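You operate a simulated robot arm through the tools that you are given. There is no shell and no other tool. Be economical: measure what you need, move in short steps, check, and stop when the job is done.

Carry out the task below with a simulated robot arm. There is one attempt and no reset: what you move stays moved.

TASK
Get the intake ready for a suction hose: tank valve shut, pump drained, cap swung aside, drain shut again.
Fine: wait till the pump drain stops running before you turn the cap free. Leave the other controls as they are.

The check looks at the end state, three seconds after you hand in, the way a careful person would. Anything else that was tipped, shoved, dropped, spilled or broken makes it a failure. Lids that push on must go on centred and level and be pressed home; caps that screw on are set level and turned clockwise until they are tight.

THE ROBOT
A 6-joint arm with a fingered hand, on a carriage that runs on a rail from [3, 1137] to [-3, -1003] (x, y) and turns from -3.054 to 2.74 rad about z. Base frame: it is fixed where the carriage stands at the start and does not move with it; the origin is on the floor, on the carriage's upright axis, x ahead of it, y to its left, z up; the surface under the hand at the start is at about z = 761. Units: mm, rad, N and s.
Its first joint turns from -2.897 to 2.897 rad. Places, roughly: black handle [700, 200, 900]; blue pump handle [700, -300, 900]; green pump button [800, 1100, 900]; intake cap [800, -100, 900]; intake cap arm [800, 0, 900]; left cap [500, 800, 800]; left cap arm [500, 800, 800]; left drain handle [800, 700, 800]; left grease cap [600, -400, 600]; middle cap [500, 400, 800]; middle cap arm [500, 400, 800]; middle drain handle [800, 600, 800]; open button [700, 1100, 800]; orange handle [600, 200, 600]; pressure tap [900, -500, 900]; primer button [900, -100, 1100]. Payload 4 kg.
The TCP is the grasp point between the finger pads, 26 mm short of the fingertips. In the tool frame z runs along the fingers and y along their closing line. The gripper opens to 132 mm. The gripper's body begins 73 mm behind the TCP. The gripper is a hand of 4 fingers: y runs from the thumb to the fingers, the wrist lies at [0, 0, -239] in the tool frame.
Orientation is told as [roll, pitch, yaw] about the base's x, y, z axes, in that order, counted from this pose: with the fingers straight down and closing along the base's y, the tool's x points along the base's -x, its y along +y and its z along -z.

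THE INTERFACE
- The arm moves only by the tool drive_tool. Its argument "targets" is a list of rows, each a list of 6 numbers: the shift along the tool's x, y, z in units of 300 mm (1.0 is 300 mm), then the turn, a rotation vector about the tool's x, y, z in units of 45 degrees (1.0 is 45 degrees). In form: [[x, y, z, rx, ry, rz], ...]. A call has 1 to 10 rows; each row is the pose to reach, as a shift and turn from the pose commanded when the call began, along the tool's axes at that moment. A call with a number of a shift or a turn outside -1 to 1 is refused whole. Each row takes 0.2 s and may step no farther than 50 mm and 0.15 rad from the row before; otherwise, the whole call is refused. Where a pose cannot be reached the arm comes as near as it can. A force on the tool above 70 N (or 10 N above the force at the start of the call, whichever is more), or a blocked arm, ends the call early, and 0.2 s more pass. In this call time passes only in rows, and 0.2 s behind the last. It gives the time, the measured TCP pose, the force on the tool (base axes), the opening and the grip force at its end, in the units of the frame above (readings bear some noise), with the torque about the TCP (base axes, N m) and any sound that the robot's microphone picked up.
- Cameras (640 x 400 px; columns grow to the right, rows downward): "scene" is now at [311.3, 175.2, 1333.7]; the picture's right is [-0.20, -0.98, 0.00], its down [-0.65, 0.13, -0.74] and it looks along [0.73, -0.15, -0.67] (base axes); focal length 214 px, centre (320, 200). "wrist" rides on the gripper at [68, 2, -97] in the tool frame; the picture's right is [-0.03, 1.00, 0.00], its down [-0.82, -0.02, -0.58] and it looks along [-0.58, -0.01, 0.82] (tool axes); focal length 270 px, centre (320, 200).
- camera(camera): a new picture of that camera. The clock stands still meanwhile.
- slide_trunk(by): slides the trunk up (or, below 0, down) by that many mm; the arm and the scene camera ride with it, the base frame stays. It gives what a move gives, with no picture.
- roll_base(legs): drives the robot by 1 to 6 legs, each [ahead, left, turn to the left] in mm, mm and rad, along the robot's own axes; the way and the turn of a leg run together, so that a leg with both is an arc; at most 1500 mm and 3.142 rad a leg. The arm and the cameras ride along, it lands a little off, and it stops where it bumps. It keeps to its track: a leg is cut to what the track allows. It gives what a move gives.
- move_fingers(finger1, finger2, finger3, thumb_bend): sets how far each is bent, from 0 (flat) to 1 (curled in); at 0.3 the hand is open as for a grip, at 0.7 the pads meet at the TCP. One left out holds its place. A second passes; each finger stops where it meets its share of the squeeze, and holds until it gets a number again. It is the only way to open and close the hand. It gives what a move gives, with no picture; readings hold the bend of each and the force on the fingers (four entries, about 0 where the hand has none), thumb and palm.
- aim_head(pan, tilt): turns the head with the scene camera to pan (to the left, within 2.496 rad either way) and tilt (down, from -0.506 to 1.204), counted from straight ahead of the robot. It gives what a move gives.
- point_at(camera, pixels): for up to 12 pixels [column, row] of the newest picture of that camera ("zoom" is the newest enlarged one), the place [x, y, z] in the base frame of the surface seen there, good to about 3 mm. The clock stands still meanwhile.
- close_up(camera, box): a new picture of the part [left, top, right, bottom] of that camera's present view, enlarged. The clock stands still meanwhile.
- job_done(): hands the job in; it is judged then, once.

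Work in short steps. Measure before you move; look again where a grasp or a placing could have gone wrong, and mend it. You have 80 turns and 68 pictures in all, those below and enlarged ones among them. Open the gripper and draw the arm clear of the work before you hand the job in, unless the task says otherwise; then end with one line.

The tools are called after ">>>" as name(argument=value, ...) on one line, values as JSON. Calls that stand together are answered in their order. drive_tool: Moves the arm, as the interface text tells. Its arguments: {"type":"object","properties":{"targets":{"type":"array","items":{"type":"array","items":{"type":"number"}}}},"required":["targets"]} The other tools are called the same way: slide_trunk (by) slides the trunk up or down; move_fingers (finger1, finger2, finger3, thumb_bend) moves the fingers one by one; roll_base (legs) drives the base; aim_head (pan, tilt) turns the head that bears the scene camera; camera (camera) takes a picture; point_at (camera, pixels) gives the place of the surface under pixels of a picture; close_up (camera, box) takes an enlarged picture of a part of a camera's view; job_done () hands the job in.

At the start:

```text
clock: 0.0
eef_pos: [741.7, -98.5, 1215.8]
tcp_rot: [0.0, 0.0, -0.001]
wrist_force: [-0.2, -0.1, -0.1]
torque: [0.0, 0.0, 0.01]
gripper_width: 132.1
finger_force: 0.1
shape: jaw
bend: [0.3, 0.3, 0.3, 0.3]
finger forces: [0.0, 0.1, 0.0, 0.0, 0.0, 0.0]
trunk travel left (down, up): [-350.0, 278.0]
robot x, y, heading: [2.2, 0.4, 0.001]
head pan, tilt: [-0.201, 0.731]
```

scene: 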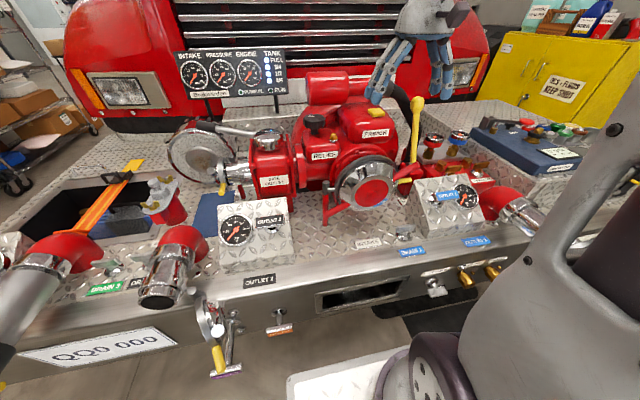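
wrist: 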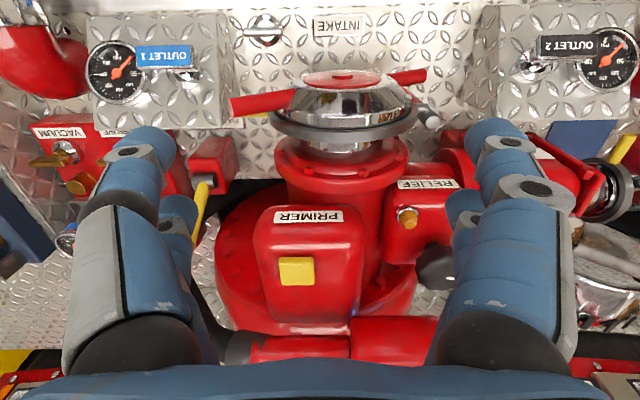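

I see the pump with the intake cap in the middle (scene ~(367,185)). I take enlarged views to identify the tank valve, drains and labels.

>>> close_up(camera="scene", box=[180, 60, 420, 210])

>>> close_up(camera="scene", box=[320, 80, 560, 230])

>>> close_up(camera="scene", box=[320, 200, 560, 350])

>>> close_up(camera="scene", box=[80, 230, 320, 380])

```text
2.67 times, centred on (300, 135) of scene
```

zoom: 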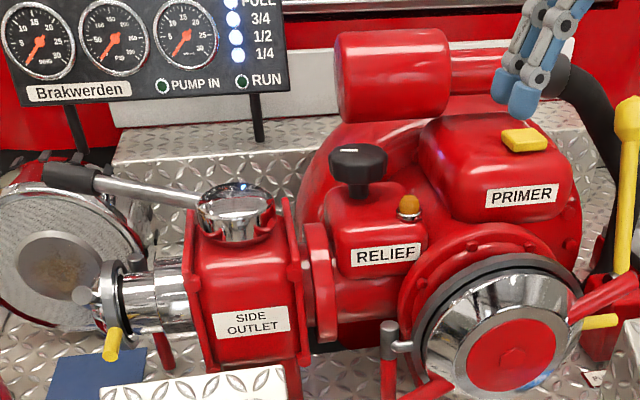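

```text
2.67 times, centred on (440, 155) of scene
```

zoom: 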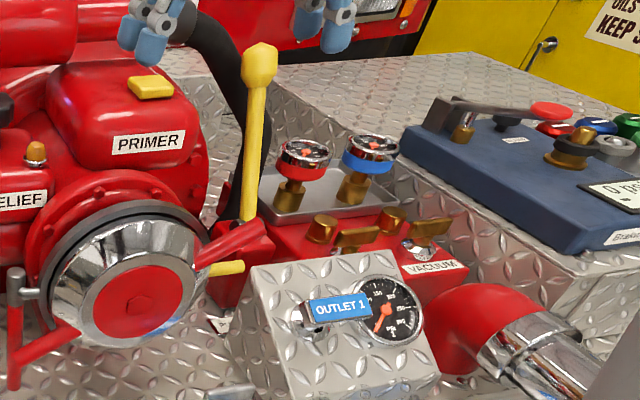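

```text
2.67 times, centred on (440, 275) of scene
```

zoom: 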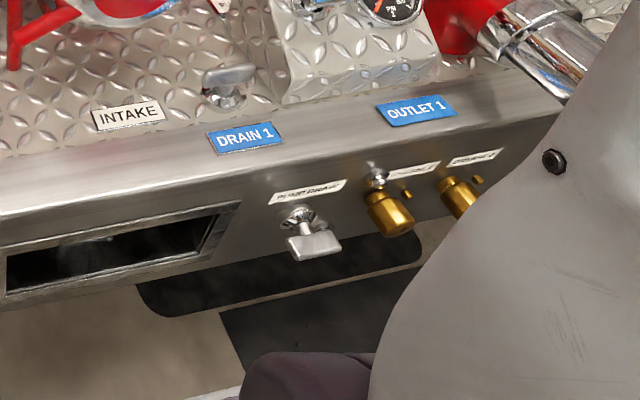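

```text
2.67 times, centred on (200, 305) of scene
```

zoom: 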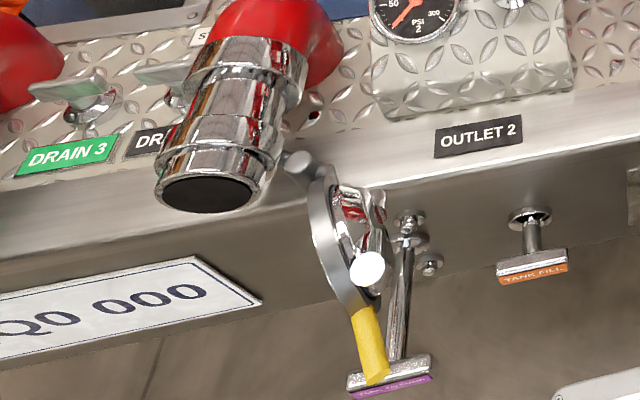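

The purple handle at (226,370) sticks out; orange TANK FILL at (279,330). PUMP DRAIN is the handle at (436,287). I enlarge labels more.

>>> close_up(camera="scene", box=[190, 300, 310, 380])

>>> close_up(camera="scene", box=[400, 250, 520, 325])

>>> close_up(camera="scene", box=[310, 140, 430, 215])

```text
5.00 times, centred on (250, 340) of scene
```

zoom: 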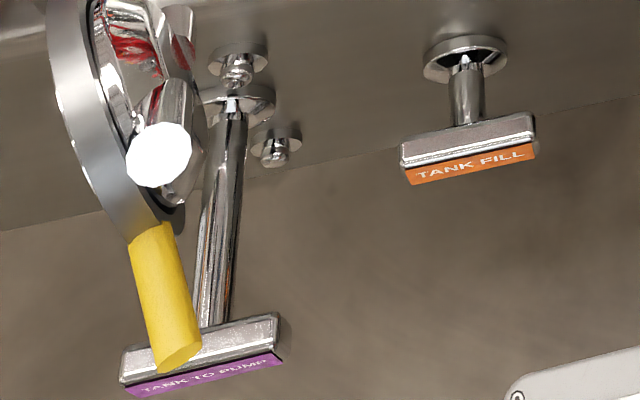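

```text
5.33 times, centred on (460, 288) of scene
```

zoom: 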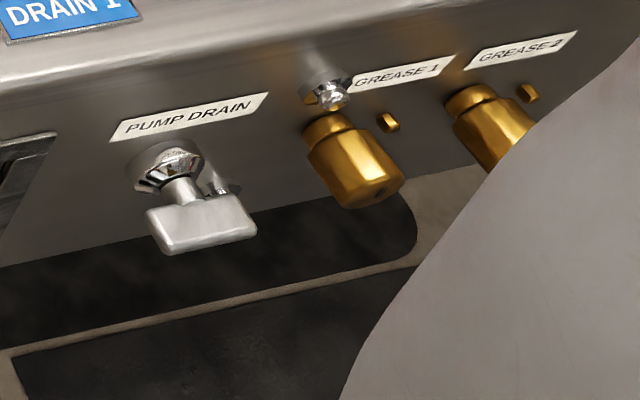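

```text
5.33 times, centred on (370, 178) of scene
```

zoom: 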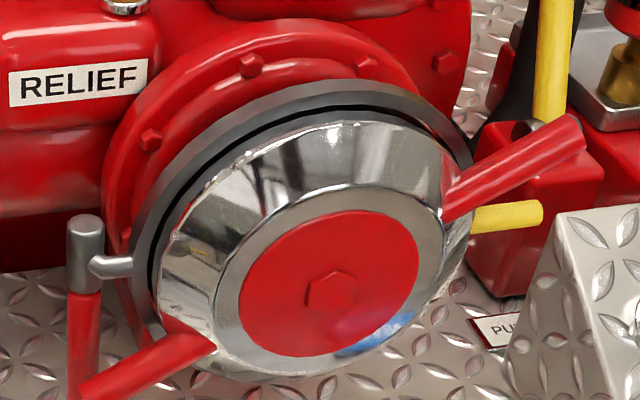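

Tank valve = TANK TO PUMP (pulled out = open, to be pushed in). I measure the handles in this cap enlargement first.

>>> point_at(camera="zoom", pixels=[[335, 290], [570, 135], [480, 195], [205, 345], [105, 385], [85, 235], [535, 212], [480, 220], [110, 265], [300, 95], [250, 330], [410, 230]])

>>> point_at(camera="scene", pixels=[[215, 374], [242, 366], [229, 350], [232, 330], [233, 320], [266, 332], [295, 327], [220, 360], [429, 292], [446, 288], [432, 280], [436, 289]])

```text
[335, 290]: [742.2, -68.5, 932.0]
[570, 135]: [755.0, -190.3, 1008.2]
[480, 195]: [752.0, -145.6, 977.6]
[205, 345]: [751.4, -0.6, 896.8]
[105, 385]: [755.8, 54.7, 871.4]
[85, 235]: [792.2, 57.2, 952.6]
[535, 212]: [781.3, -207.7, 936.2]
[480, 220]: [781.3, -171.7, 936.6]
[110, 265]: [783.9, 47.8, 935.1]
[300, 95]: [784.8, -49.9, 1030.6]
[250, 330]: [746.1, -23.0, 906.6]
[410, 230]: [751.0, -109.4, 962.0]
```

```text
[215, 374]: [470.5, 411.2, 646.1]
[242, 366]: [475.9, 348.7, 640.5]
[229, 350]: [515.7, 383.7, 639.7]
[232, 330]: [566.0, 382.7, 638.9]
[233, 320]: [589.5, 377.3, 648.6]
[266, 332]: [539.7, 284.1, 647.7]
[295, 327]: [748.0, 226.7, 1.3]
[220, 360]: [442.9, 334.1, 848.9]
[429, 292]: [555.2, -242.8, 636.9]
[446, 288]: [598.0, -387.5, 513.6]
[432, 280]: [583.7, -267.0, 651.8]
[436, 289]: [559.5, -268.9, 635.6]
```

Plan: the T-bar of TANK TO PUMP spans y 349–411 at x≈473, z≈643 under the open outlet-2 cap, so I'll push it from the front, with a horizontal hand. I swing the carriage left first, then slide it right so the arm has room.

>>> roll_base(legs=[[0, 0, 1.32]])

```text
clock: 3.6
eef_pos: [290.9, 689.7, 1216.7]
tcp_rot: [0.0, 0.0, 1.303]
wrist_force: [-0.1, -0.2, -0.3]
torque: [0.0, 0.0, 0.04]
gripper_width: 132.1
finger_force: 0.1
shape: jaw
bend: [0.3, 0.3, 0.3, 0.3]
finger forces: [0.0, 0.0, 0.0, 0.1, 0.1, 0.0]
trunk travel left (down, up): [-350.0, 278.0]
robot x, y, heading: [1.1, -3.7, 1.305]
head pan, tilt: [-0.201, 0.731]
```

Turned fine. Now I slide along the rail toward −y by about 316 mm and aim the head to the T-bar.

>>> roll_base(legs=[[-305, -83, 0]])

>>> aim_head(pan=-0.25, tilt=0.8)

>>> camera(camera="scene")

```text
clock: 5.8
eef_pos: [291.0, 369.0, 1216.7]
tcp_rot: [-0.001, 0.001, 1.301]
wrist_force: [-0.2, 0.4, -0.4]
torque: [0.01, 0.02, -0.01]
gripper_width: 131.7
finger_force: 0.0
shape: jaw
bend: [0.3, 0.3, 0.3, 0.3]
finger forces: [0.1, 0.1, 0.0, 0.0, 0.0, 0.1]
trunk travel left (down, up): [-350.0, 278.0]
robot x, y, heading: [-3.2, -318.9, 1.303]
head pan, tilt: [-0.201, 0.731]
```

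```text
clock: 6.4
eef_pos: [291.3, 368.8, 1215.7]
tcp_rot: [0.001, -0.001, 1.302]
wrist_force: [0.0, -0.5, 0.6]
torque: [0.01, 0.0, -0.01]
gripper_width: 131.9
finger_force: 0.0
shape: jaw
bend: [0.3, 0.3, 0.3, 0.3]
finger forces: [0.1, 0.0, 0.0, 0.0, 0.0, 0.1]
trunk travel left (down, up): [-350.0, 278.0]
robot x, y, heading: [-4.0, -319.1, 1.301]
head pan, tilt: [-0.25, 0.799]
```

```text
58 pictures are left
```

scene: 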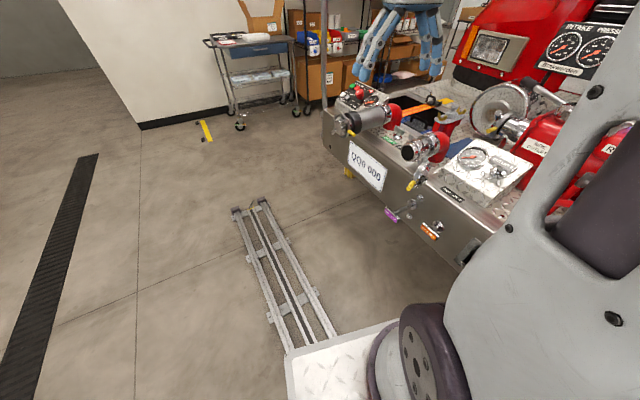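

The view is clear. I yaw the tool by 45° (to heading ≈0.52), then pitch it up by 45° while drawing the wrist back, all high above the cap.

>>> drive_tool(targets=[[0, 0, 0, 0, 0, 0.167], [0, 0, 0, 0, 0, 0.333], [0, 0, 0, 0, 0, 0.5], [0, 0, 0, 0, 0, 0.667], [0, 0, 0, 0, 0, 0.833], [0, 0, 0, 0, 0, 1.0]])

>>> drive_tool(targets=[[-0.025, -0.042, 0, 0, -0.167, 0], [-0.05, -0.084, 0, 0, -0.333, 0], [-0.075, -0.126, 0, 0, -0.5, 0], [-0.1, -0.168, 0, 0, -0.667, 0], [-0.125, -0.21, 0, 0, -0.833, 0], [-0.147, -0.253, 0, 0, -1, 0]])

```text
clock: 7.8
eef_pos: [292.0, 369.8, 1215.9]
tcp_rot: [0.002, 0.001, 0.512]
wrist_force: [0.3, -0.2, 0.1]
torque: [0.02, 0.01, -0.02]
gripper_width: 132.0
finger_force: 0.2
shape: jaw
bend: [0.3, 0.3, 0.3, 0.3]
finger forces: [0.1, 0.1, 0.1, 0.1, 0.0, 0.0]
trunk travel left (down, up): [-350.0, 278.0]
robot x, y, heading: [0.4, -317.6, 1.297]
head pan, tilt: [-0.25, 0.799]
```

```text
clock: 9.2
eef_pos: [366.9, 326.7, 1215.0]
tcp_rot: [-0.001, -0.788, 0.519]
wrist_force: [0.0, 0.4, -0.5]
torque: [0.01, -0.01, -0.03]
gripper_width: 131.8
finger_force: 0.0
shape: jaw
bend: [0.3, 0.3, 0.3, 0.3]
finger forces: [0.1, 0.0, 0.0, 0.0, 0.1, 0.0]
trunk travel left (down, up): [-350.0, 278.0]
robot x, y, heading: [-0.3, -321.0, 1.303]
head pan, tilt: [-0.25, 0.799]
```

Pose as planned. I pitch the remaining 45° to horizontal, then make the fist and lower the trunk.

>>> drive_tool(targets=[[-0.016, 0, 0.016, 0, -0.167, 0], [-0.032, 0, 0.032, 0, -0.333, 0], [-0.048, 0, 0.048, 0, -0.5, 0], [-0.064, 0, 0.064, 0, -0.667, 0], [-0.08, 0, 0.08, 0, -0.833, 0], [-0.094, 0, 0.094, 0, -1, 0]])

>>> move_fingers(finger1=0.7, finger2=0.7, finger3=0.7, thumb_bend=0.7)

>>> close_up(camera="scene", box=[340, 120, 500, 260])

```text
clock: 10.6
eef_pos: [400.8, 344.5, 1216.0]
tcp_rot: [3.041, -1.566, -2.523]
wrist_force: [-1.1, -0.4, 0.2]
torque: [-0.02, 0.03, 0.01]
gripper_width: 131.8
finger_force: 0.1
shape: jaw
bend: [0.3, 0.3, 0.3, 0.3]
finger forces: [0.0, 0.0, 0.0, 0.1, 0.1, 0.1]
trunk travel left (down, up): [-350.0, 278.0]
robot x, y, heading: [-5.1, -322.4, 1.302]
head pan, tilt: [-0.25, 0.799]
```

```text
clock: 11.6
eef_pos: [401.6, 345.0, 1215.6]
tcp_rot: [-2.685, -1.569, -3.078]
wrist_force: [-0.3, 0.2, 0.2]
torque: [0.0, -0.04, -0.01]
gripper_width: 1.6
finger_force: 0.0
shape: fingers
bend: [0.7, 0.7, 0.7, 0.7]
finger forces: [0.1, 0.1, 0.0, 0.1, 0.0, 0.0]
trunk travel left (down, up): [-350.0, 278.0]
robot x, y, heading: [-0.7, -319.4, 1.299]
head pan, tilt: [-0.25, 0.799]
```

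```text
2.86 times, centred on (420, 190) of scene
```

zoom: 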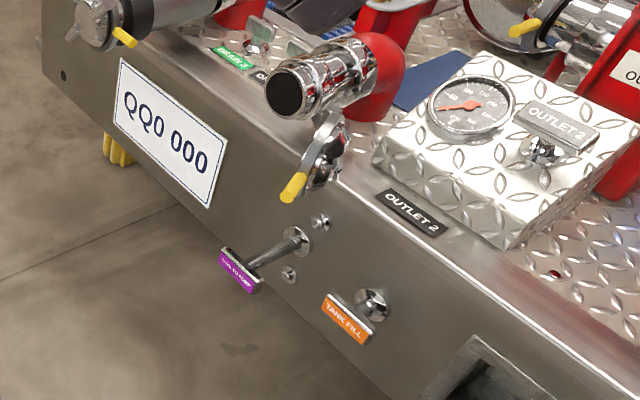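

Clear view now: purple handle at zoom (240,270), open cap's yellow tab at (293,187). Measure these.

>>> point_at(camera="zoom", pixels=[[222, 250], [222, 262], [238, 262], [238, 274], [256, 280], [256, 292], [293, 187], [320, 175], [350, 312], [296, 240], [375, 305], [268, 258]])

>>> slide_trunk(by=-345)

```text
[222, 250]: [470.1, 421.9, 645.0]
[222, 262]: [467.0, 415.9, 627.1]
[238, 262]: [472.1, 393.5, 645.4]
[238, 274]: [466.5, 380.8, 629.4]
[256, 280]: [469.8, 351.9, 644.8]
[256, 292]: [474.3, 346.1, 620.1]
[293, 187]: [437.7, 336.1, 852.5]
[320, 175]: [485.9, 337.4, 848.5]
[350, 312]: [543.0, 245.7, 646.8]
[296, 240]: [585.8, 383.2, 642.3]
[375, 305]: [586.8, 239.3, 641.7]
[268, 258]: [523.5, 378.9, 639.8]
```

```text
clock: 15.0
eef_pos: [402.1, 344.0, 871.5]
tcp_rot: [2.772, -1.57, -2.26]
wrist_force: [0.6, 0.5, -0.1]
torque: [-0.01, 0.02, 0.01]
gripper_width: 1.1
finger_force: 0.0
shape: fingers
bend: [0.7, 0.7, 0.7, 0.7]
finger forces: [0.0, 0.0, 0.0, 0.0, 0.1, 0.0]
trunk travel left (down, up): [-5.0, 623.0]
robot x, y, heading: [-1.4, -319.4, 1.299]
head pan, tilt: [-0.25, 0.799]
```

The fist is close to the open cap's tab (438,336,852); I back off 45 mm first, then go down 235 mm to handle height and look.

>>> drive_tool(targets=[[0, 0, -0.15, 0, 0, 0], [0.157, 0, -0.15, 0, 0, 0], [0.314, 0, -0.15, 0, 0, 0], [0.471, 0, -0.15, 0, 0, 0], [0.628, 0, -0.15, 0, 0, 0], [0.785, 0, -0.15, 0, 0, 0], [0.785, 0.013, 0, 0, 0, 0]])

>>> camera(camera="wrist")

>>> camera(camera="scene")

```text
clock: 16.6
eef_pos: [399.5, 345.6, 636.3]
tcp_rot: [2.057, -1.57, -1.541]
wrist_force: [0.0, 0.0, -0.1]
torque: [0.02, -0.01, 0.02]
gripper_width: 1.2
finger_force: 0.1
shape: fingers
bend: [0.7, 0.7, 0.7, 0.7]
finger forces: [0.0, 0.0, 0.1, 0.0, 0.1, 0.0]
out of reach, approached as far as the arm can: row 2, 3, 4, 5, 6
trunk travel left (down, up): [-5.0, 623.0]
robot x, y, heading: [-3.7, -318.2, 1.302]
head pan, tilt: [-0.25, 0.799]
```

```text
56 pictures are left
```

wrist: 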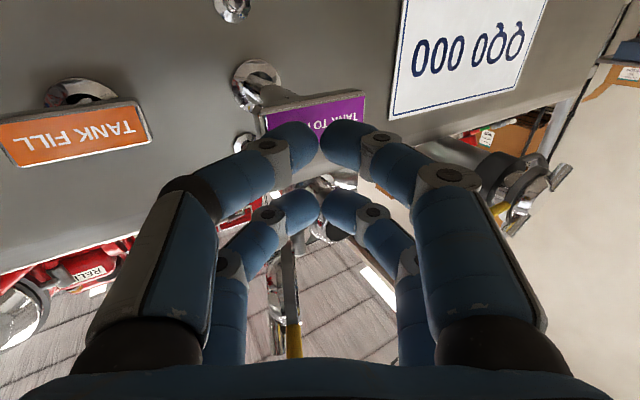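

```text
55 pictures are left
```

scene: 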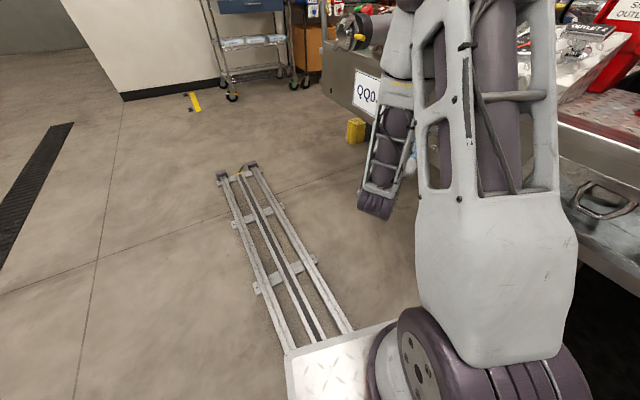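

The fist is in line with the purple T-bar (wrist view (315,120)), about 40 mm short. I advance and then push in +x about 75 mm, to be flush like TANK FILL (x≈543).

>>> drive_tool(targets=[[0, 0.004, 0.08, 0, 0, 0], [0, 0.008, 0.15, 0, 0, 0], [0, -0.009, 0.179, 0, 0, 0], [0, -0.025, 0.208, 0, 0, 0], [0, -0.042, 0.237, 0, 0, 0], [0, -0.058, 0.266, 0, 0, 0], [0, -0.075, 0.295, 0, 0, 0], [0, -0.091, 0.324, 0, 0, 0], [0, -0.108, 0.353, 0, 0, 0], [0, -0.116, 0.367, 0, 0, 0]])

>>> camera(camera="wrist")

```text
clock: 18.8
eef_pos: [512.7, 372.7, 635.3]
tcp_rot: [-1.078, -1.571, 1.596]
wrist_force: [-3.2, -0.3, -0.8]
torque: [0.0, 0.08, -0.01]
gripper_width: 0.0
finger_force: 2.7
shape: fingers
bend: [0.69, 0.7, 0.7, 0.72]
finger forces: [0.0, 0.0, 0.0, 0.0, 4.9, 0.1]
trunk travel left (down, up): [-5.0, 623.0]
robot x, y, heading: [0.5, -319.9, 1.306]
head pan, tilt: [-0.25, 0.799]
```

```text
54 pictures are left
```

wrist: 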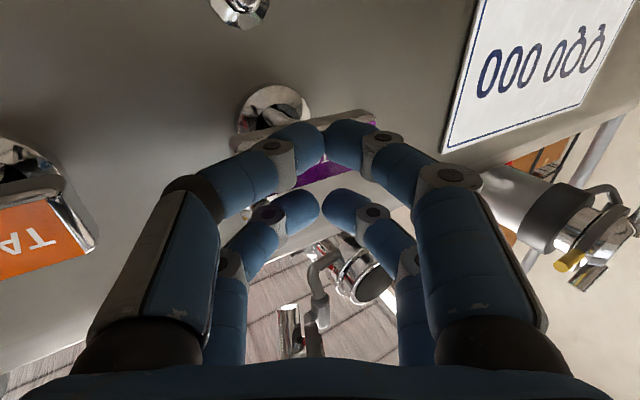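

It's moving in with ~3 N. I continue in 4 mm steps until the stop is felt.

>>> drive_tool(targets=[[0, -0.0066, 0.0116, 0, 0, 0], [0, -0.0132, 0.0232, 0, 0, 0], [0, -0.0198, 0.0348, 0, 0, 0], [0, -0.0264, 0.0464, 0, 0, 0]])

>>> close_up(camera="wrist", box=[160, 60, 480, 260])

```text
clock: 19.8
eef_pos: [525.6, 373.6, 635.5]
tcp_rot: [-0.657, -1.569, 1.181]
wrist_force: [-52.7, -14.6, 3.4]
torque: [-0.25, 0.89, 0.62]
gripper_width: 0.0
finger_force: 33.8
shape: fingers
bend: [0.76, 0.7, 0.7, 0.76]
finger forces: [37.1, 0.0, 1.3, 0.0, 28.4, 0.0]
trunk travel left (down, up): [-5.0, 623.0]
robot x, y, heading: [-3.9, -321.1, 1.306]
head pan, tilt: [-0.25, 0.799]
```

```text
2.00 times, centred on (320, 160) of wrist
```

zoom: 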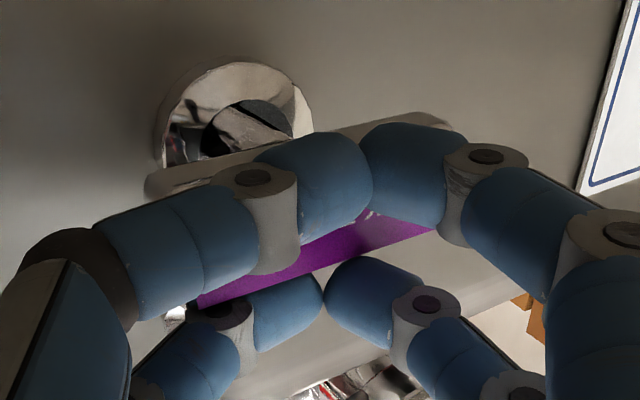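

Bottomed out at ~53 N: valve is in. I draw back 70 mm in −x, then yaw the tool to point straight along +x for the drain handle, and look at the result.

>>> drive_tool(targets=[[0, 0.057, -0.101, 0, 0, 0], [0, 0.115, -0.203, 0, 0, 0], [0, 0.115, -0.203, 0.165, 0, 0], [0, 0.115, -0.203, 0.33, 0, 0], [0, 0.115, -0.203, 0.495, 0, 0], [0, 0.115, -0.203, 0.658, 0, 0]])

>>> camera(camera="wrist")

```text
clock: 21.2
eef_pos: [457.6, 371.6, 635.5]
tcp_rot: [-0.034, -1.571, 0.031]
wrist_force: [0.1, 0.2, 1.0]
torque: [0.01, 0.03, 0.0]
gripper_width: 1.1
finger_force: 0.1
shape: fingers
bend: [0.7, 0.7, 0.7, 0.7]
finger forces: [0.0, 0.1, 0.0, 0.1, 0.0, 0.0]
trunk travel left (down, up): [-5.0, 623.0]
robot x, y, heading: [-1.3, -318.1, 1.297]
head pan, tilt: [-0.25, 0.799]
```

```text
52 pictures are left
```

wrist: 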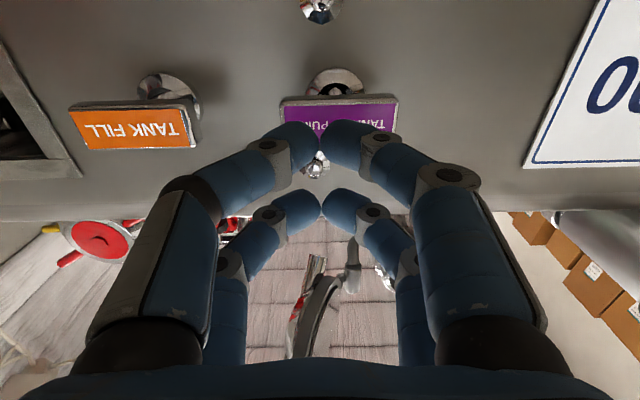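

TANK TO PUMP is now flush with TANK FILL. I slide the carriage −627 mm in y so the hand faces the pump drain, and look.

>>> roll_base(legs=[[-604, -169, 0]])

>>> camera(camera="wrist")

>>> camera(camera="scene")

```text
clock: 24.7
eef_pos: [446.4, -240.9, 634.1]
tcp_rot: [-2.13, -1.57, 2.145]
wrist_force: [0.2, 0.1, 0.3]
torque: [-0.03, -0.03, -0.02]
gripper_width: 1.1
finger_force: 0.2
shape: fingers
bend: [0.7, 0.7, 0.7, 0.7]
finger forces: [0.0, 0.0, 0.0, 0.1, 0.1, 0.0]
trunk travel left (down, up): [-5.0, 623.0]
robot x, y, heading: [-1.5, -939.5, 1.316]
head pan, tilt: [-0.25, 0.799]
```

```text
51 pictures are left
```

wrist: 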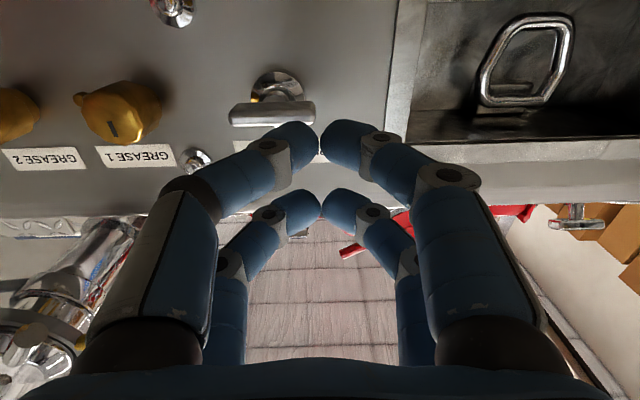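

```text
50 pictures are left
```

scene: 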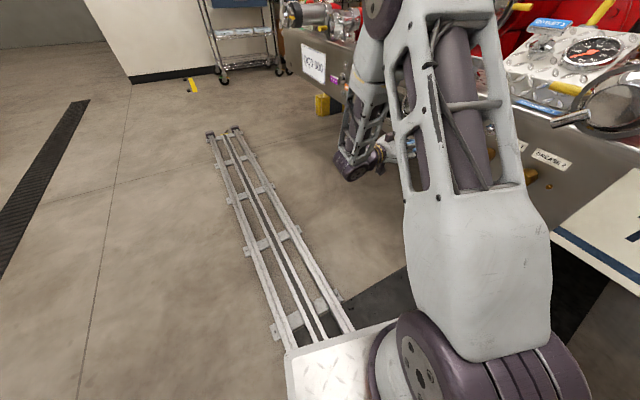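

The drain blade is at wrist view (272,115). I measure it.

>>> point_at(camera="wrist", pixels=[[234, 116], [272, 115], [311, 110], [272, 105], [272, 122], [268, 92], [285, 78], [180, 10], [190, 158], [120, 110]])

>>> close_up(camera="wrist", box=[200, 50, 360, 150])

```text
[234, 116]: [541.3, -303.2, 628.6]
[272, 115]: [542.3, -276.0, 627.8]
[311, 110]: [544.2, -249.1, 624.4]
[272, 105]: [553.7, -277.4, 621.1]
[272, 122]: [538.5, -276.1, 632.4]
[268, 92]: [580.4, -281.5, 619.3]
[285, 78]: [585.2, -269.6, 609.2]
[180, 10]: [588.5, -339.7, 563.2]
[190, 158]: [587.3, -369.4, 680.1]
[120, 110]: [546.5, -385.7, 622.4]
```

```text
4.00 times, centred on (280, 100) of wrist
```

zoom: 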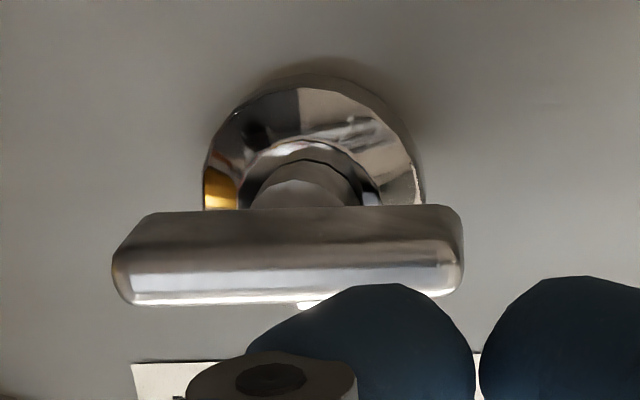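

Blade: y −304…−247, z ≈621–636, front x≈540; axis about (y −275.5, z 629). I open the hand, roll +90° about tool z so it closes vertically, and centre on the axis.

>>> move_fingers(finger1=0.45, finger2=0.45, finger3=0.45, thumb_bend=0.45)

>>> drive_tool(targets=[[0, -0.02, 0, 0, 0, 0.167], [0, -0.04, 0, 0, 0, 0.333], [0, -0.06, 0, 0, 0, 0.5], [0, -0.08, 0, 0, 0, 0.667], [0.01, -0.1, 0, 0, 0, 0.833], [0.017, -0.115, 0, 0, 0, 1]])

>>> drive_tool(targets=[[0, 0, 0, 0, 0, 0.167], [0, 0, 0, 0, 0, 0.333], [0, 0, 0, 0, 0, 0.5], [0, 0, 0, 0, 0, 0.667], [0, 0, 0, 0, 0, 0.833], [0, 0, 0, 0, 0, 1]])

>>> camera(camera="wrist")

```text
clock: 25.7
eef_pos: [446.2, -240.4, 634.9]
tcp_rot: [-2.157, -1.571, 2.172]
wrist_force: [-0.3, 0.6, 0.4]
torque: [0.03, 0.0, 0.0]
gripper_width: 82.3
finger_force: 0.1
shape: fingers
bend: [0.45, 0.45, 0.45, 0.45]
finger forces: [0.1, 0.0, 0.0, 0.0, 0.1, 0.1]
trunk travel left (down, up): [-5.0, 623.0]
robot x, y, heading: [-3.3, -936.8, 1.319]
head pan, tilt: [-0.25, 0.799]
```

```text
clock: 27.1
eef_pos: [446.6, -276.0, 630.2]
tcp_rot: [1.571, -0.783, -1.558]
wrist_force: [0.2, 0.8, 0.2]
torque: [0.0, 0.02, -0.03]
gripper_width: 82.3
finger_force: 0.1
shape: fingers
bend: [0.45, 0.45, 0.45, 0.45]
finger forces: [0.0, 0.1, 0.0, 0.0, 0.0, 0.0]
trunk travel left (down, up): [-5.0, 623.0]
robot x, y, heading: [-4.2, -940.5, 1.317]
head pan, tilt: [-0.25, 0.799]
```

```text
clock: 28.5
eef_pos: [447.9, -277.0, 630.2]
tcp_rot: [1.572, 0.001, -1.557]
wrist_force: [-0.2, 0.1, 0.8]
torque: [-0.01, 0.04, -0.04]
gripper_width: 82.4
finger_force: 0.1
shape: fingers
bend: [0.45, 0.45, 0.45, 0.45]
finger forces: [0.0, 0.0, 0.1, 0.0, 0.0, 0.1]
trunk travel left (down, up): [-5.0, 623.0]
robot x, y, heading: [-3.1, -939.3, 1.315]
head pan, tilt: [-0.25, 0.799]
```

```text
48 pictures are left
```

wrist: 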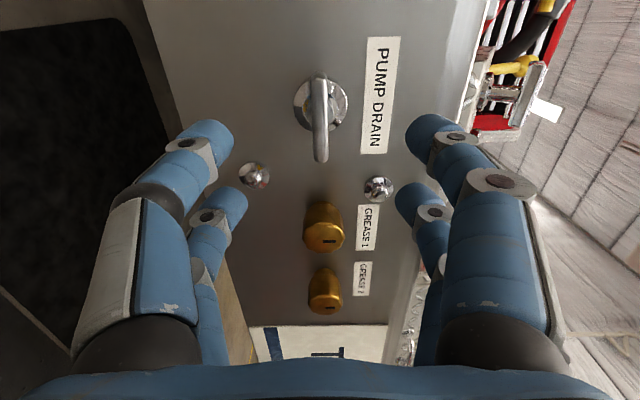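

Now the hand straddles the blade (image (320,120)), closing vertically. Advance 100 mm and grip.

>>> drive_tool(targets=[[0, 0, 0.113, 0, 0, 0], [0, 0, 0.226, 0, 0, 0], [0.004, -0.003, 0.335, 0, 0, 0]])

>>> move_fingers(finger1=0.75, finger2=0.75, finger3=0.75, thumb_bend=0.75)

>>> camera(camera="wrist")

```text
clock: 29.3
eef_pos: [548.5, -272.5, 627.1]
tcp_rot: [1.57, -0.001, -1.559]
wrist_force: [0.4, 0.2, 0.2]
torque: [0.02, -0.03, -0.02]
gripper_width: 82.7
finger_force: 0.0
shape: fingers
bend: [0.45, 0.45, 0.45, 0.45]
finger forces: [0.2, 0.0, 0.0, 0.0, 0.1, 0.0]
trunk travel left (down, up): [-5.0, 623.0]
robot x, y, heading: [-1.3, -940.0, 1.321]
head pan, tilt: [-0.25, 0.799]
```

```text
clock: 30.3
eef_pos: [549.2, -273.0, 626.8]
tcp_rot: [1.571, 0.0, -1.558]
wrist_force: [11.3, 1.4, 0.7]
torque: [-0.08, -0.02, 0.07]
gripper_width: 8.1
finger_force: 11.8
shape: fingers
bend: [0.68, 0.68, 0.71, 0.68]
finger forces: [5.8, 5.9, 4.3, 0.1, 7.2, 0.1]
trunk travel left (down, up): [-5.0, 623.0]
robot x, y, heading: [-0.7, -938.7, 1.316]
head pan, tilt: [-0.25, 0.799]
```

```text
47 pictures are left
```

wrist: 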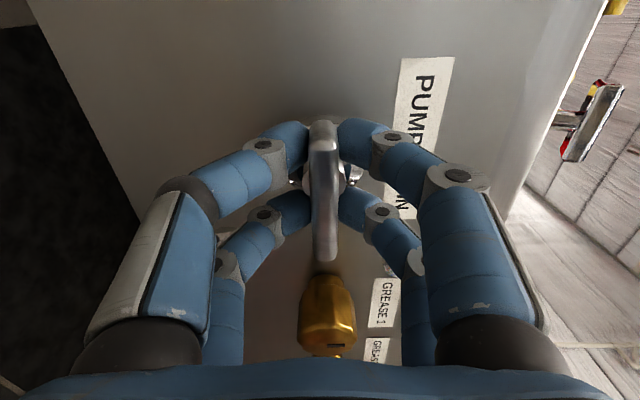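

Gripped on both sides. Try turning counter-clockwise (−rz) 22° and read torque/sound.

>>> drive_tool(targets=[[0, 0, 0, 0, 0, -0.167], [0, 0, 0, 0, 0, -0.333], [0, 0, 0, 0, 0, -0.5]])

>>> camera(camera="wrist")

```text
clock: 31.1
eef_pos: [548.7, -273.3, 628.0]
tcp_rot: [1.57, -0.395, -1.558]
wrist_force: [11.6, -0.8, -2.9]
torque: [0.02, 0.06, 0.0]
gripper_width: 8.5
finger_force: 11.3
shape: fingers
bend: [0.68, 0.69, 0.71, 0.69]
finger forces: [5.6, 4.1, 5.7, 0.0, 6.9, 0.0]
trunk travel left (down, up): [-5.0, 623.0]
robot x, y, heading: [-2.1, -942.4, 1.316]
head pan, tilt: [-0.25, 0.799]
```

```text
46 pictures are left
```

wrist: 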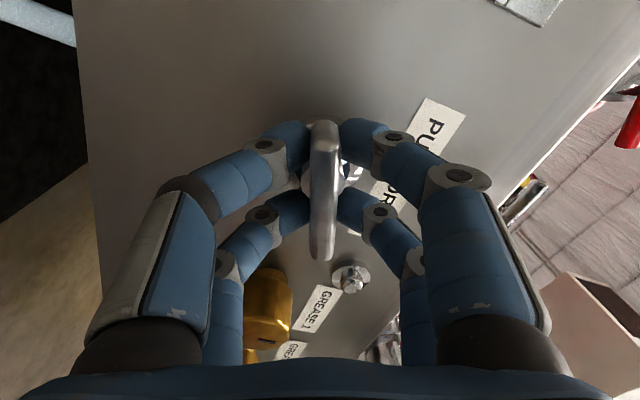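

It turns with the hand, with little torque. Continue counter-clockwise to 67°, then 90°.

>>> drive_tool(targets=[[0, 0, 0, 0, 0, -0.167], [0, 0, 0, 0, 0, -0.333], [0, 0, 0, 0, 0, -0.5], [0, 0, 0, 0, 0, -0.667], [0, 0, 0, 0, 0, -0.833], [0, 0, 0, 0, 0, -1.0]])

>>> drive_tool(targets=[[0, 0, 0, 0, 0, -0.1], [0, 0, 0, 0, 0, -0.2], [0, 0, 0, 0, 0, -0.3], [0, 0, 0, 0, 0, -0.4], [0, 0, 0, 0, 0, -0.5]])

>>> camera(camera="wrist")

```text
clock: 32.5
eef_pos: [549.2, -273.5, 628.5]
tcp_rot: [1.57, -1.179, -1.559]
wrist_force: [5.9, -8.1, -5.0]
torque: [0.07, 0.1, -0.2]
gripper_width: 8.4
finger_force: 12.5
shape: fingers
bend: [0.69, 0.7, 0.71, 0.68]
finger forces: [4.6, 3.0, 8.0, 0.1, 9.7, 0.0]
trunk travel left (down, up): [-5.0, 623.0]
robot x, y, heading: [-2.0, -937.9, 1.317]
head pan, tilt: [-0.25, 0.799]
```

```text
clock: 33.7
eef_pos: [548.1, -273.1, 627.6]
tcp_rot: [-1.139, -1.569, 1.151]
wrist_force: [6.7, -11.1, -6.7]
torque: [0.08, 0.11, -0.19]
gripper_width: 8.1
finger_force: 12.6
shape: fingers
bend: [0.69, 0.7, 0.71, 0.67]
finger forces: [4.2, 2.8, 8.1, 0.0, 10.0, 0.0]
trunk travel left (down, up): [-5.0, 623.0]
robot x, y, heading: [-2.2, -937.8, 1.315]
head pan, tilt: [-0.25, 0.799]
```

```text
45 pictures are left
```

wrist: 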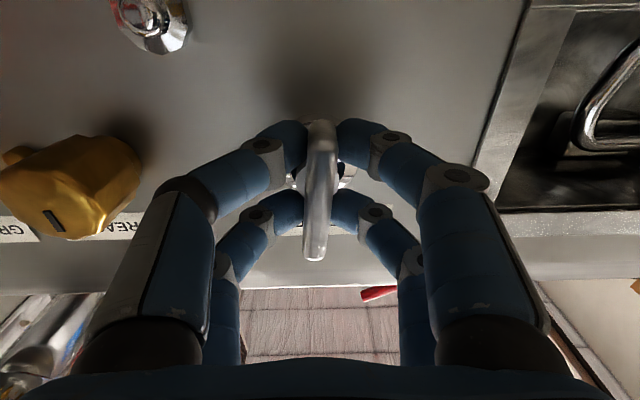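

Now the blade is vertical. No sound is reported; I look under the bumper with the scene camera for running water.

>>> aim_head(pan=-0.45, tilt=0.6)

>>> camera(camera="scene")

```text
clock: 34.4
eef_pos: [547.7, -273.7, 628.2]
tcp_rot: [0.051, -1.571, -0.037]
wrist_force: [7.6, -10.6, -8.2]
torque: [0.05, 0.12, -0.25]
gripper_width: 8.0
finger_force: 12.9
shape: fingers
bend: [0.69, 0.7, 0.71, 0.67]
finger forces: [4.0, 2.9, 7.7, 0.0, 10.5, 0.1]
trunk travel left (down, up): [-5.0, 623.0]
robot x, y, heading: [-2.2, -941.7, 1.317]
head pan, tilt: [-0.45, 0.6]
```

```text
44 pictures are left
```

scene: 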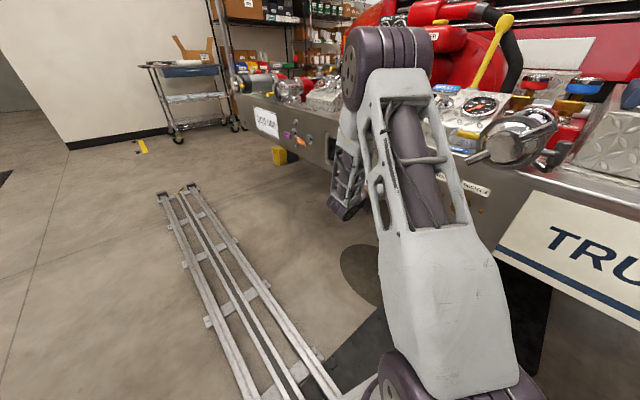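

A dark patch appears on the floor at (362,275), likely water. Enlarge.

>>> close_up(camera="scene", box=[300, 190, 420, 320])

>>> close_up(camera="wrist", box=[80, 0, 240, 100])

```text
3.08 times, centred on (360, 255) of scene
```

zoom: 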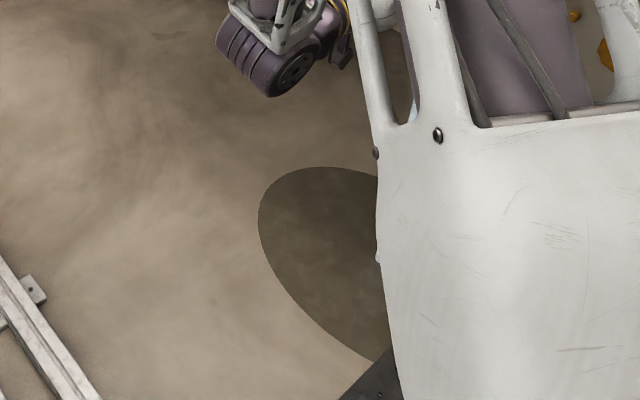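

```text
4.00 times, centred on (160, 50) of wrist
```

zoom: 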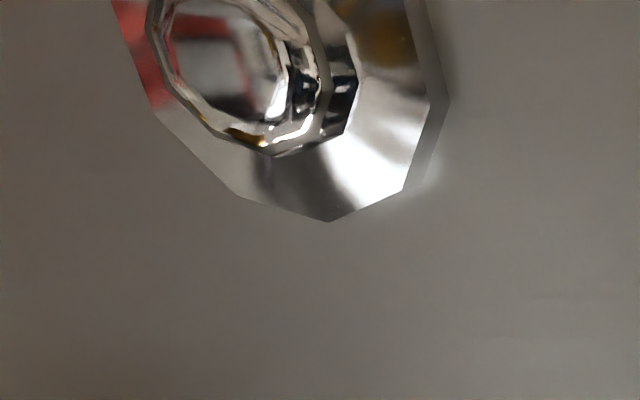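

Water is on the floor: it's draining. I release and back straight off 110 mm so I can watch the drain and later return on the same line.

>>> move_fingers(finger1=0.45, finger2=0.45, finger3=0.45, thumb_bend=0.45)

>>> drive_tool(targets=[[0, 0, -0.12, 0, 0, 0], [0, 0, -0.24, 0, 0, 0], [0, 0, -0.36, 0, 0, 0]])

>>> camera(camera="wrist")

>>> camera(camera="scene")

```text
clock: 35.4
eef_pos: [548.6, -273.2, 629.3]
tcp_rot: [-2.425, -1.57, 2.439]
wrist_force: [-0.3, -0.3, 0.5]
torque: [0.02, 0.0, -0.03]
gripper_width: 82.2
finger_force: 0.1
shape: fingers
bend: [0.45, 0.45, 0.45, 0.45]
finger forces: [0.0, 0.1, 0.1, 0.1, 0.1, 0.0]
trunk travel left (down, up): [-5.0, 623.0]
robot x, y, heading: [-1.1, -940.1, 1.314]
head pan, tilt: [-0.45, 0.6]
```

```text
clock: 36.2
eef_pos: [439.9, -274.7, 629.8]
tcp_rot: [0.451, -1.571, -0.439]
wrist_force: [-0.2, -0.3, 0.2]
torque: [0.04, -0.02, -0.01]
gripper_width: 82.5
finger_force: 0.0
shape: fingers
bend: [0.45, 0.45, 0.45, 0.45]
finger forces: [0.0, 0.0, 0.1, 0.1, 0.1, 0.0]
trunk travel left (down, up): [-5.0, 623.0]
robot x, y, heading: [-2.0, -938.5, 1.312]
head pan, tilt: [-0.45, 0.6]
```

```text
41 pictures are left
```

wrist: 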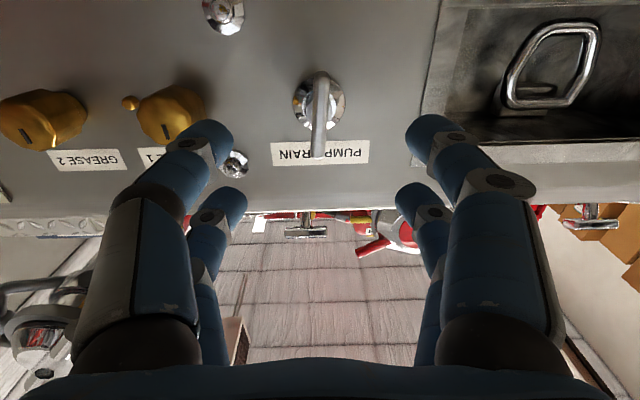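

```text
40 pictures are left
```

scene: 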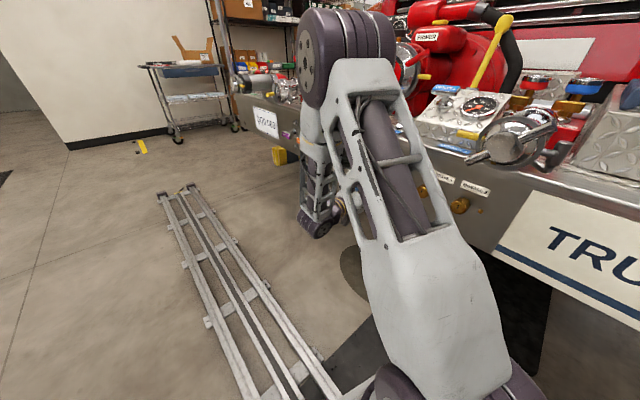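

The arm hides the drain's underside. I turn the carriage left 0.6 rad (arm swings away from the truck) and aim the head at the drain.

>>> roll_base(legs=[[0, 0, 0.6]])

>>> aim_head(pan=-1.0, tilt=0.55)

>>> camera(camera="scene")

```text
clock: 38.3
eef_pos: [-23.3, -142.1, 629.0]
tcp_rot: [-1.676, -1.57, 2.303]
wrist_force: [0.7, -0.4, 0.3]
torque: [-0.05, 0.0, 0.01]
gripper_width: 82.7
finger_force: 0.0
shape: fingers
bend: [0.45, 0.45, 0.45, 0.45]
finger forces: [0.0, 0.0, 0.1, 0.0, 0.0, 0.0]
trunk travel left (down, up): [-5.0, 623.0]
robot x, y, heading: [-3.9, -944.1, 1.937]
head pan, tilt: [-0.45, 0.6]
```

```text
clock: 39.2
eef_pos: [-23.1, -140.9, 628.9]
tcp_rot: [-1.408, -1.57, 2.038]
wrist_force: [0.0, -0.3, 0.2]
torque: [0.02, 0.01, 0.0]
gripper_width: 82.5
finger_force: 0.1
shape: fingers
bend: [0.45, 0.45, 0.45, 0.45]
finger forces: [0.0, 0.1, 0.1, 0.1, 0.0, 0.0]
trunk travel left (down, up): [-5.0, 623.0]
robot x, y, heading: [-2.4, -940.2, 1.927]
head pan, tilt: [-1.0, 0.55]
```

```text
39 pictures are left
```

scene: 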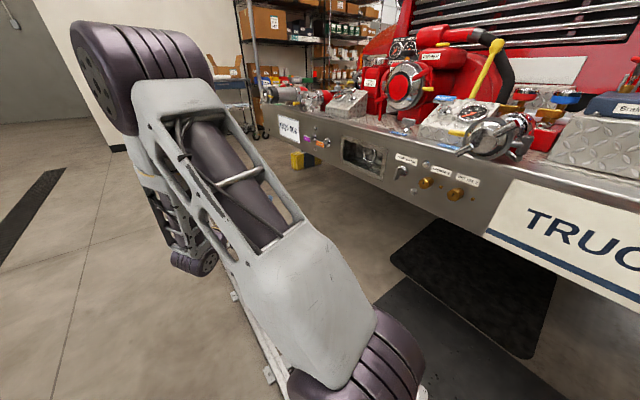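

Now the drain is visible at (402,172). Enlarge the area below it for water.

>>> close_up(camera="scene", box=[330, 130, 530, 270])

>>> close_up(camera="scene", box=[370, 150, 470, 220])

```text
2.86 times, centred on (430, 200) of scene
```

zoom: 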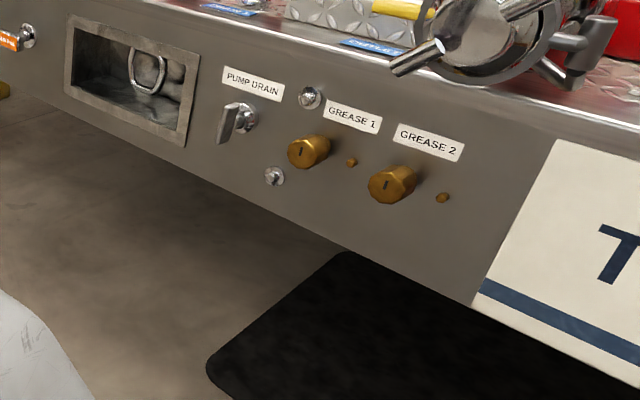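

```text
5.71 times, centred on (420, 185) of scene
```

zoom: 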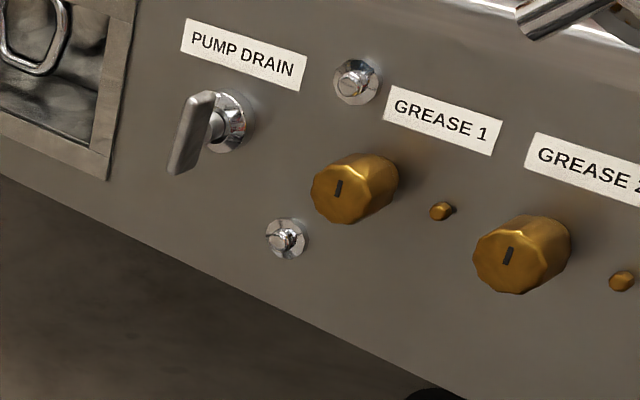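

No stream or wet patch now. I check where the earlier dark ellipse lay, by measuring the same floor spot.

>>> point_at(camera="scene", pixels=[[345, 270], [365, 245], [375, 300], [392, 260], [420, 225], [402, 172]])

>>> camera(camera="wrist")

```text
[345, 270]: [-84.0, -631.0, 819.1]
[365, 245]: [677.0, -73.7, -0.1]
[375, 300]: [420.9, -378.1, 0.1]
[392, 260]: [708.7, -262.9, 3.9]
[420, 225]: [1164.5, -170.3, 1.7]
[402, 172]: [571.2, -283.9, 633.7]
```

```text
36 pictures are left
```

wrist: 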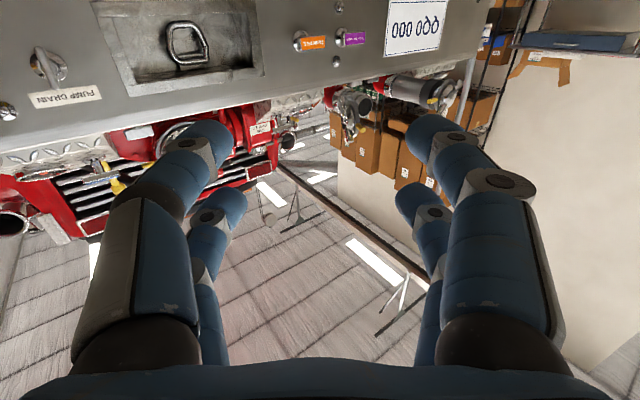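

The earlier ellipse lay on the floor right under the drain, so it showed running water. I check the floor now enlarged.

>>> close_up(camera="scene", box=[340, 180, 460, 310])

```text
3.08 times, centred on (400, 245) of scene
```

zoom: 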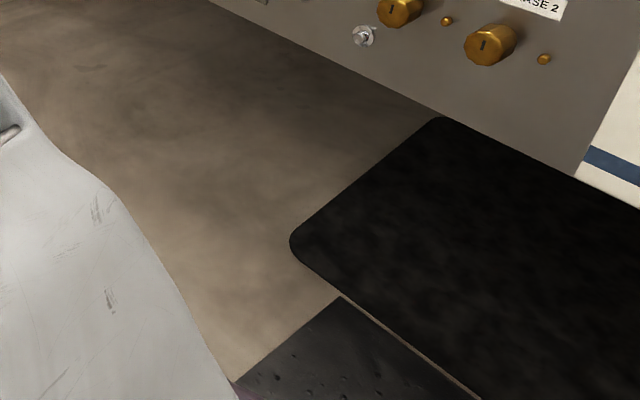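

The floor under the drain is dry again: the drain has stopped. Now for the cap: I raise the trunk 320 mm here in free space, close the fist, slide +350 mm in y and turn to heading ≈1.0.

>>> slide_trunk(by=320)

>>> roll_base(legs=[[328, -122, 0]])

>>> roll_base(legs=[[0, 0, -0.92]])

>>> move_fingers(finger1=0.7, finger2=0.7, finger3=0.7, thumb_bend=0.7)

>>> aim_head(pan=-0.5, tilt=0.6)

>>> camera(camera="scene")

>>> camera(camera="wrist")

```text
clock: 42.4
eef_pos: [-24.1, -141.9, 949.0]
tcp_rot: [-1.922, -1.571, 2.552]
wrist_force: [0.2, -0.1, 0.1]
torque: [0.01, -0.02, -0.01]
gripper_width: 82.3
finger_force: 0.0
shape: fingers
bend: [0.45, 0.45, 0.45, 0.45]
finger forces: [0.0, 0.0, 0.1, 0.0, 0.0, 0.0]
trunk travel left (down, up): [-325.0, 303.0]
robot x, y, heading: [0.2, -940.0, 1.932]
head pan, tilt: [-1.0, 0.55]
```

```text
clock: 44.7
eef_pos: [-25.4, 209.4, 948.8]
tcp_rot: [-1.95, -1.57, 2.582]
wrist_force: [-0.3, 0.4, 0.3]
torque: [0.03, 0.0, -0.02]
gripper_width: 82.3
finger_force: 0.0
shape: fingers
bend: [0.45, 0.45, 0.45, 0.45]
finger forces: [0.0, 0.0, 0.1, 0.0, 0.1, 0.1]
trunk travel left (down, up): [-325.0, 303.0]
robot x, y, heading: [-2.8, -590.2, 1.935]
head pan, tilt: [-1.0, 0.55]
```

```text
clock: 47.5
eef_pos: [616.6, -83.4, 950.5]
tcp_rot: [-2.965, -1.571, 2.681]
wrist_force: [-0.2, -0.3, 0.1]
torque: [0.03, 0.01, -0.02]
gripper_width: 82.4
finger_force: 0.1
shape: fingers
bend: [0.45, 0.45, 0.45, 0.45]
finger forces: [0.0, 0.1, 0.0, 0.1, 0.0, 0.0]
trunk travel left (down, up): [-325.0, 303.0]
robot x, y, heading: [0.4, -585.1, 1.015]
head pan, tilt: [-1.0, 0.55]
```

```text
clock: 48.5
eef_pos: [616.4, -83.3, 948.8]
tcp_rot: [3.065, -1.57, 2.934]
wrist_force: [-0.2, 1.0, -0.6]
torque: [-0.01, -0.01, 0.0]
gripper_width: 1.7
finger_force: 0.2
shape: fingers
bend: [0.7, 0.7, 0.7, 0.7]
finger forces: [0.0, 0.0, 0.0, 0.1, 0.1, 0.0]
trunk travel left (down, up): [-325.0, 303.0]
robot x, y, heading: [-3.4, -589.0, 1.012]
head pan, tilt: [-1.0, 0.55]
```

```text
clock: 49.4
eef_pos: [617.1, -82.6, 949.6]
tcp_rot: [2.859, -1.57, 3.14]
wrist_force: [-0.3, 1.5, 1.0]
torque: [0.0, 0.0, -0.04]
gripper_width: 1.5
finger_force: 0.1
shape: fingers
bend: [0.7, 0.7, 0.7, 0.7]
finger forces: [0.0, 0.0, 0.0, 0.0, 0.0, 0.0]
trunk travel left (down, up): [-325.0, 303.0]
robot x, y, heading: [-2.3, -585.8, 1.019]
head pan, tilt: [-0.499, 0.6]
```

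```text
34 pictures are left
```

scene: 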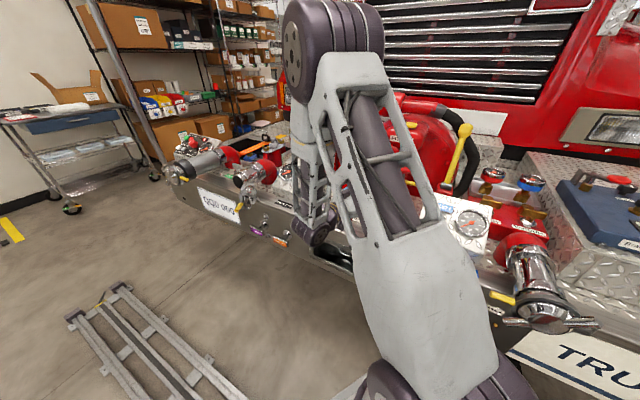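

```text
33 pictures are left
```

wrist: 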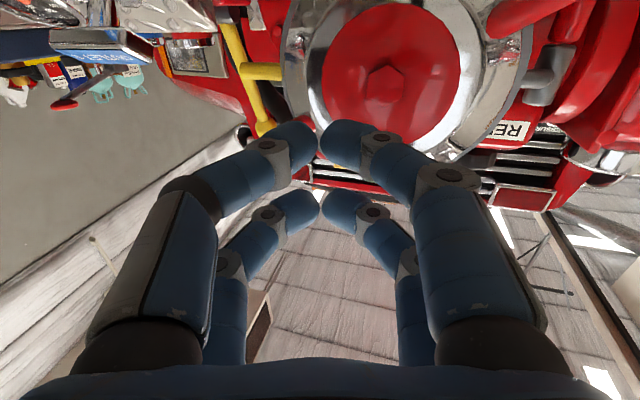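

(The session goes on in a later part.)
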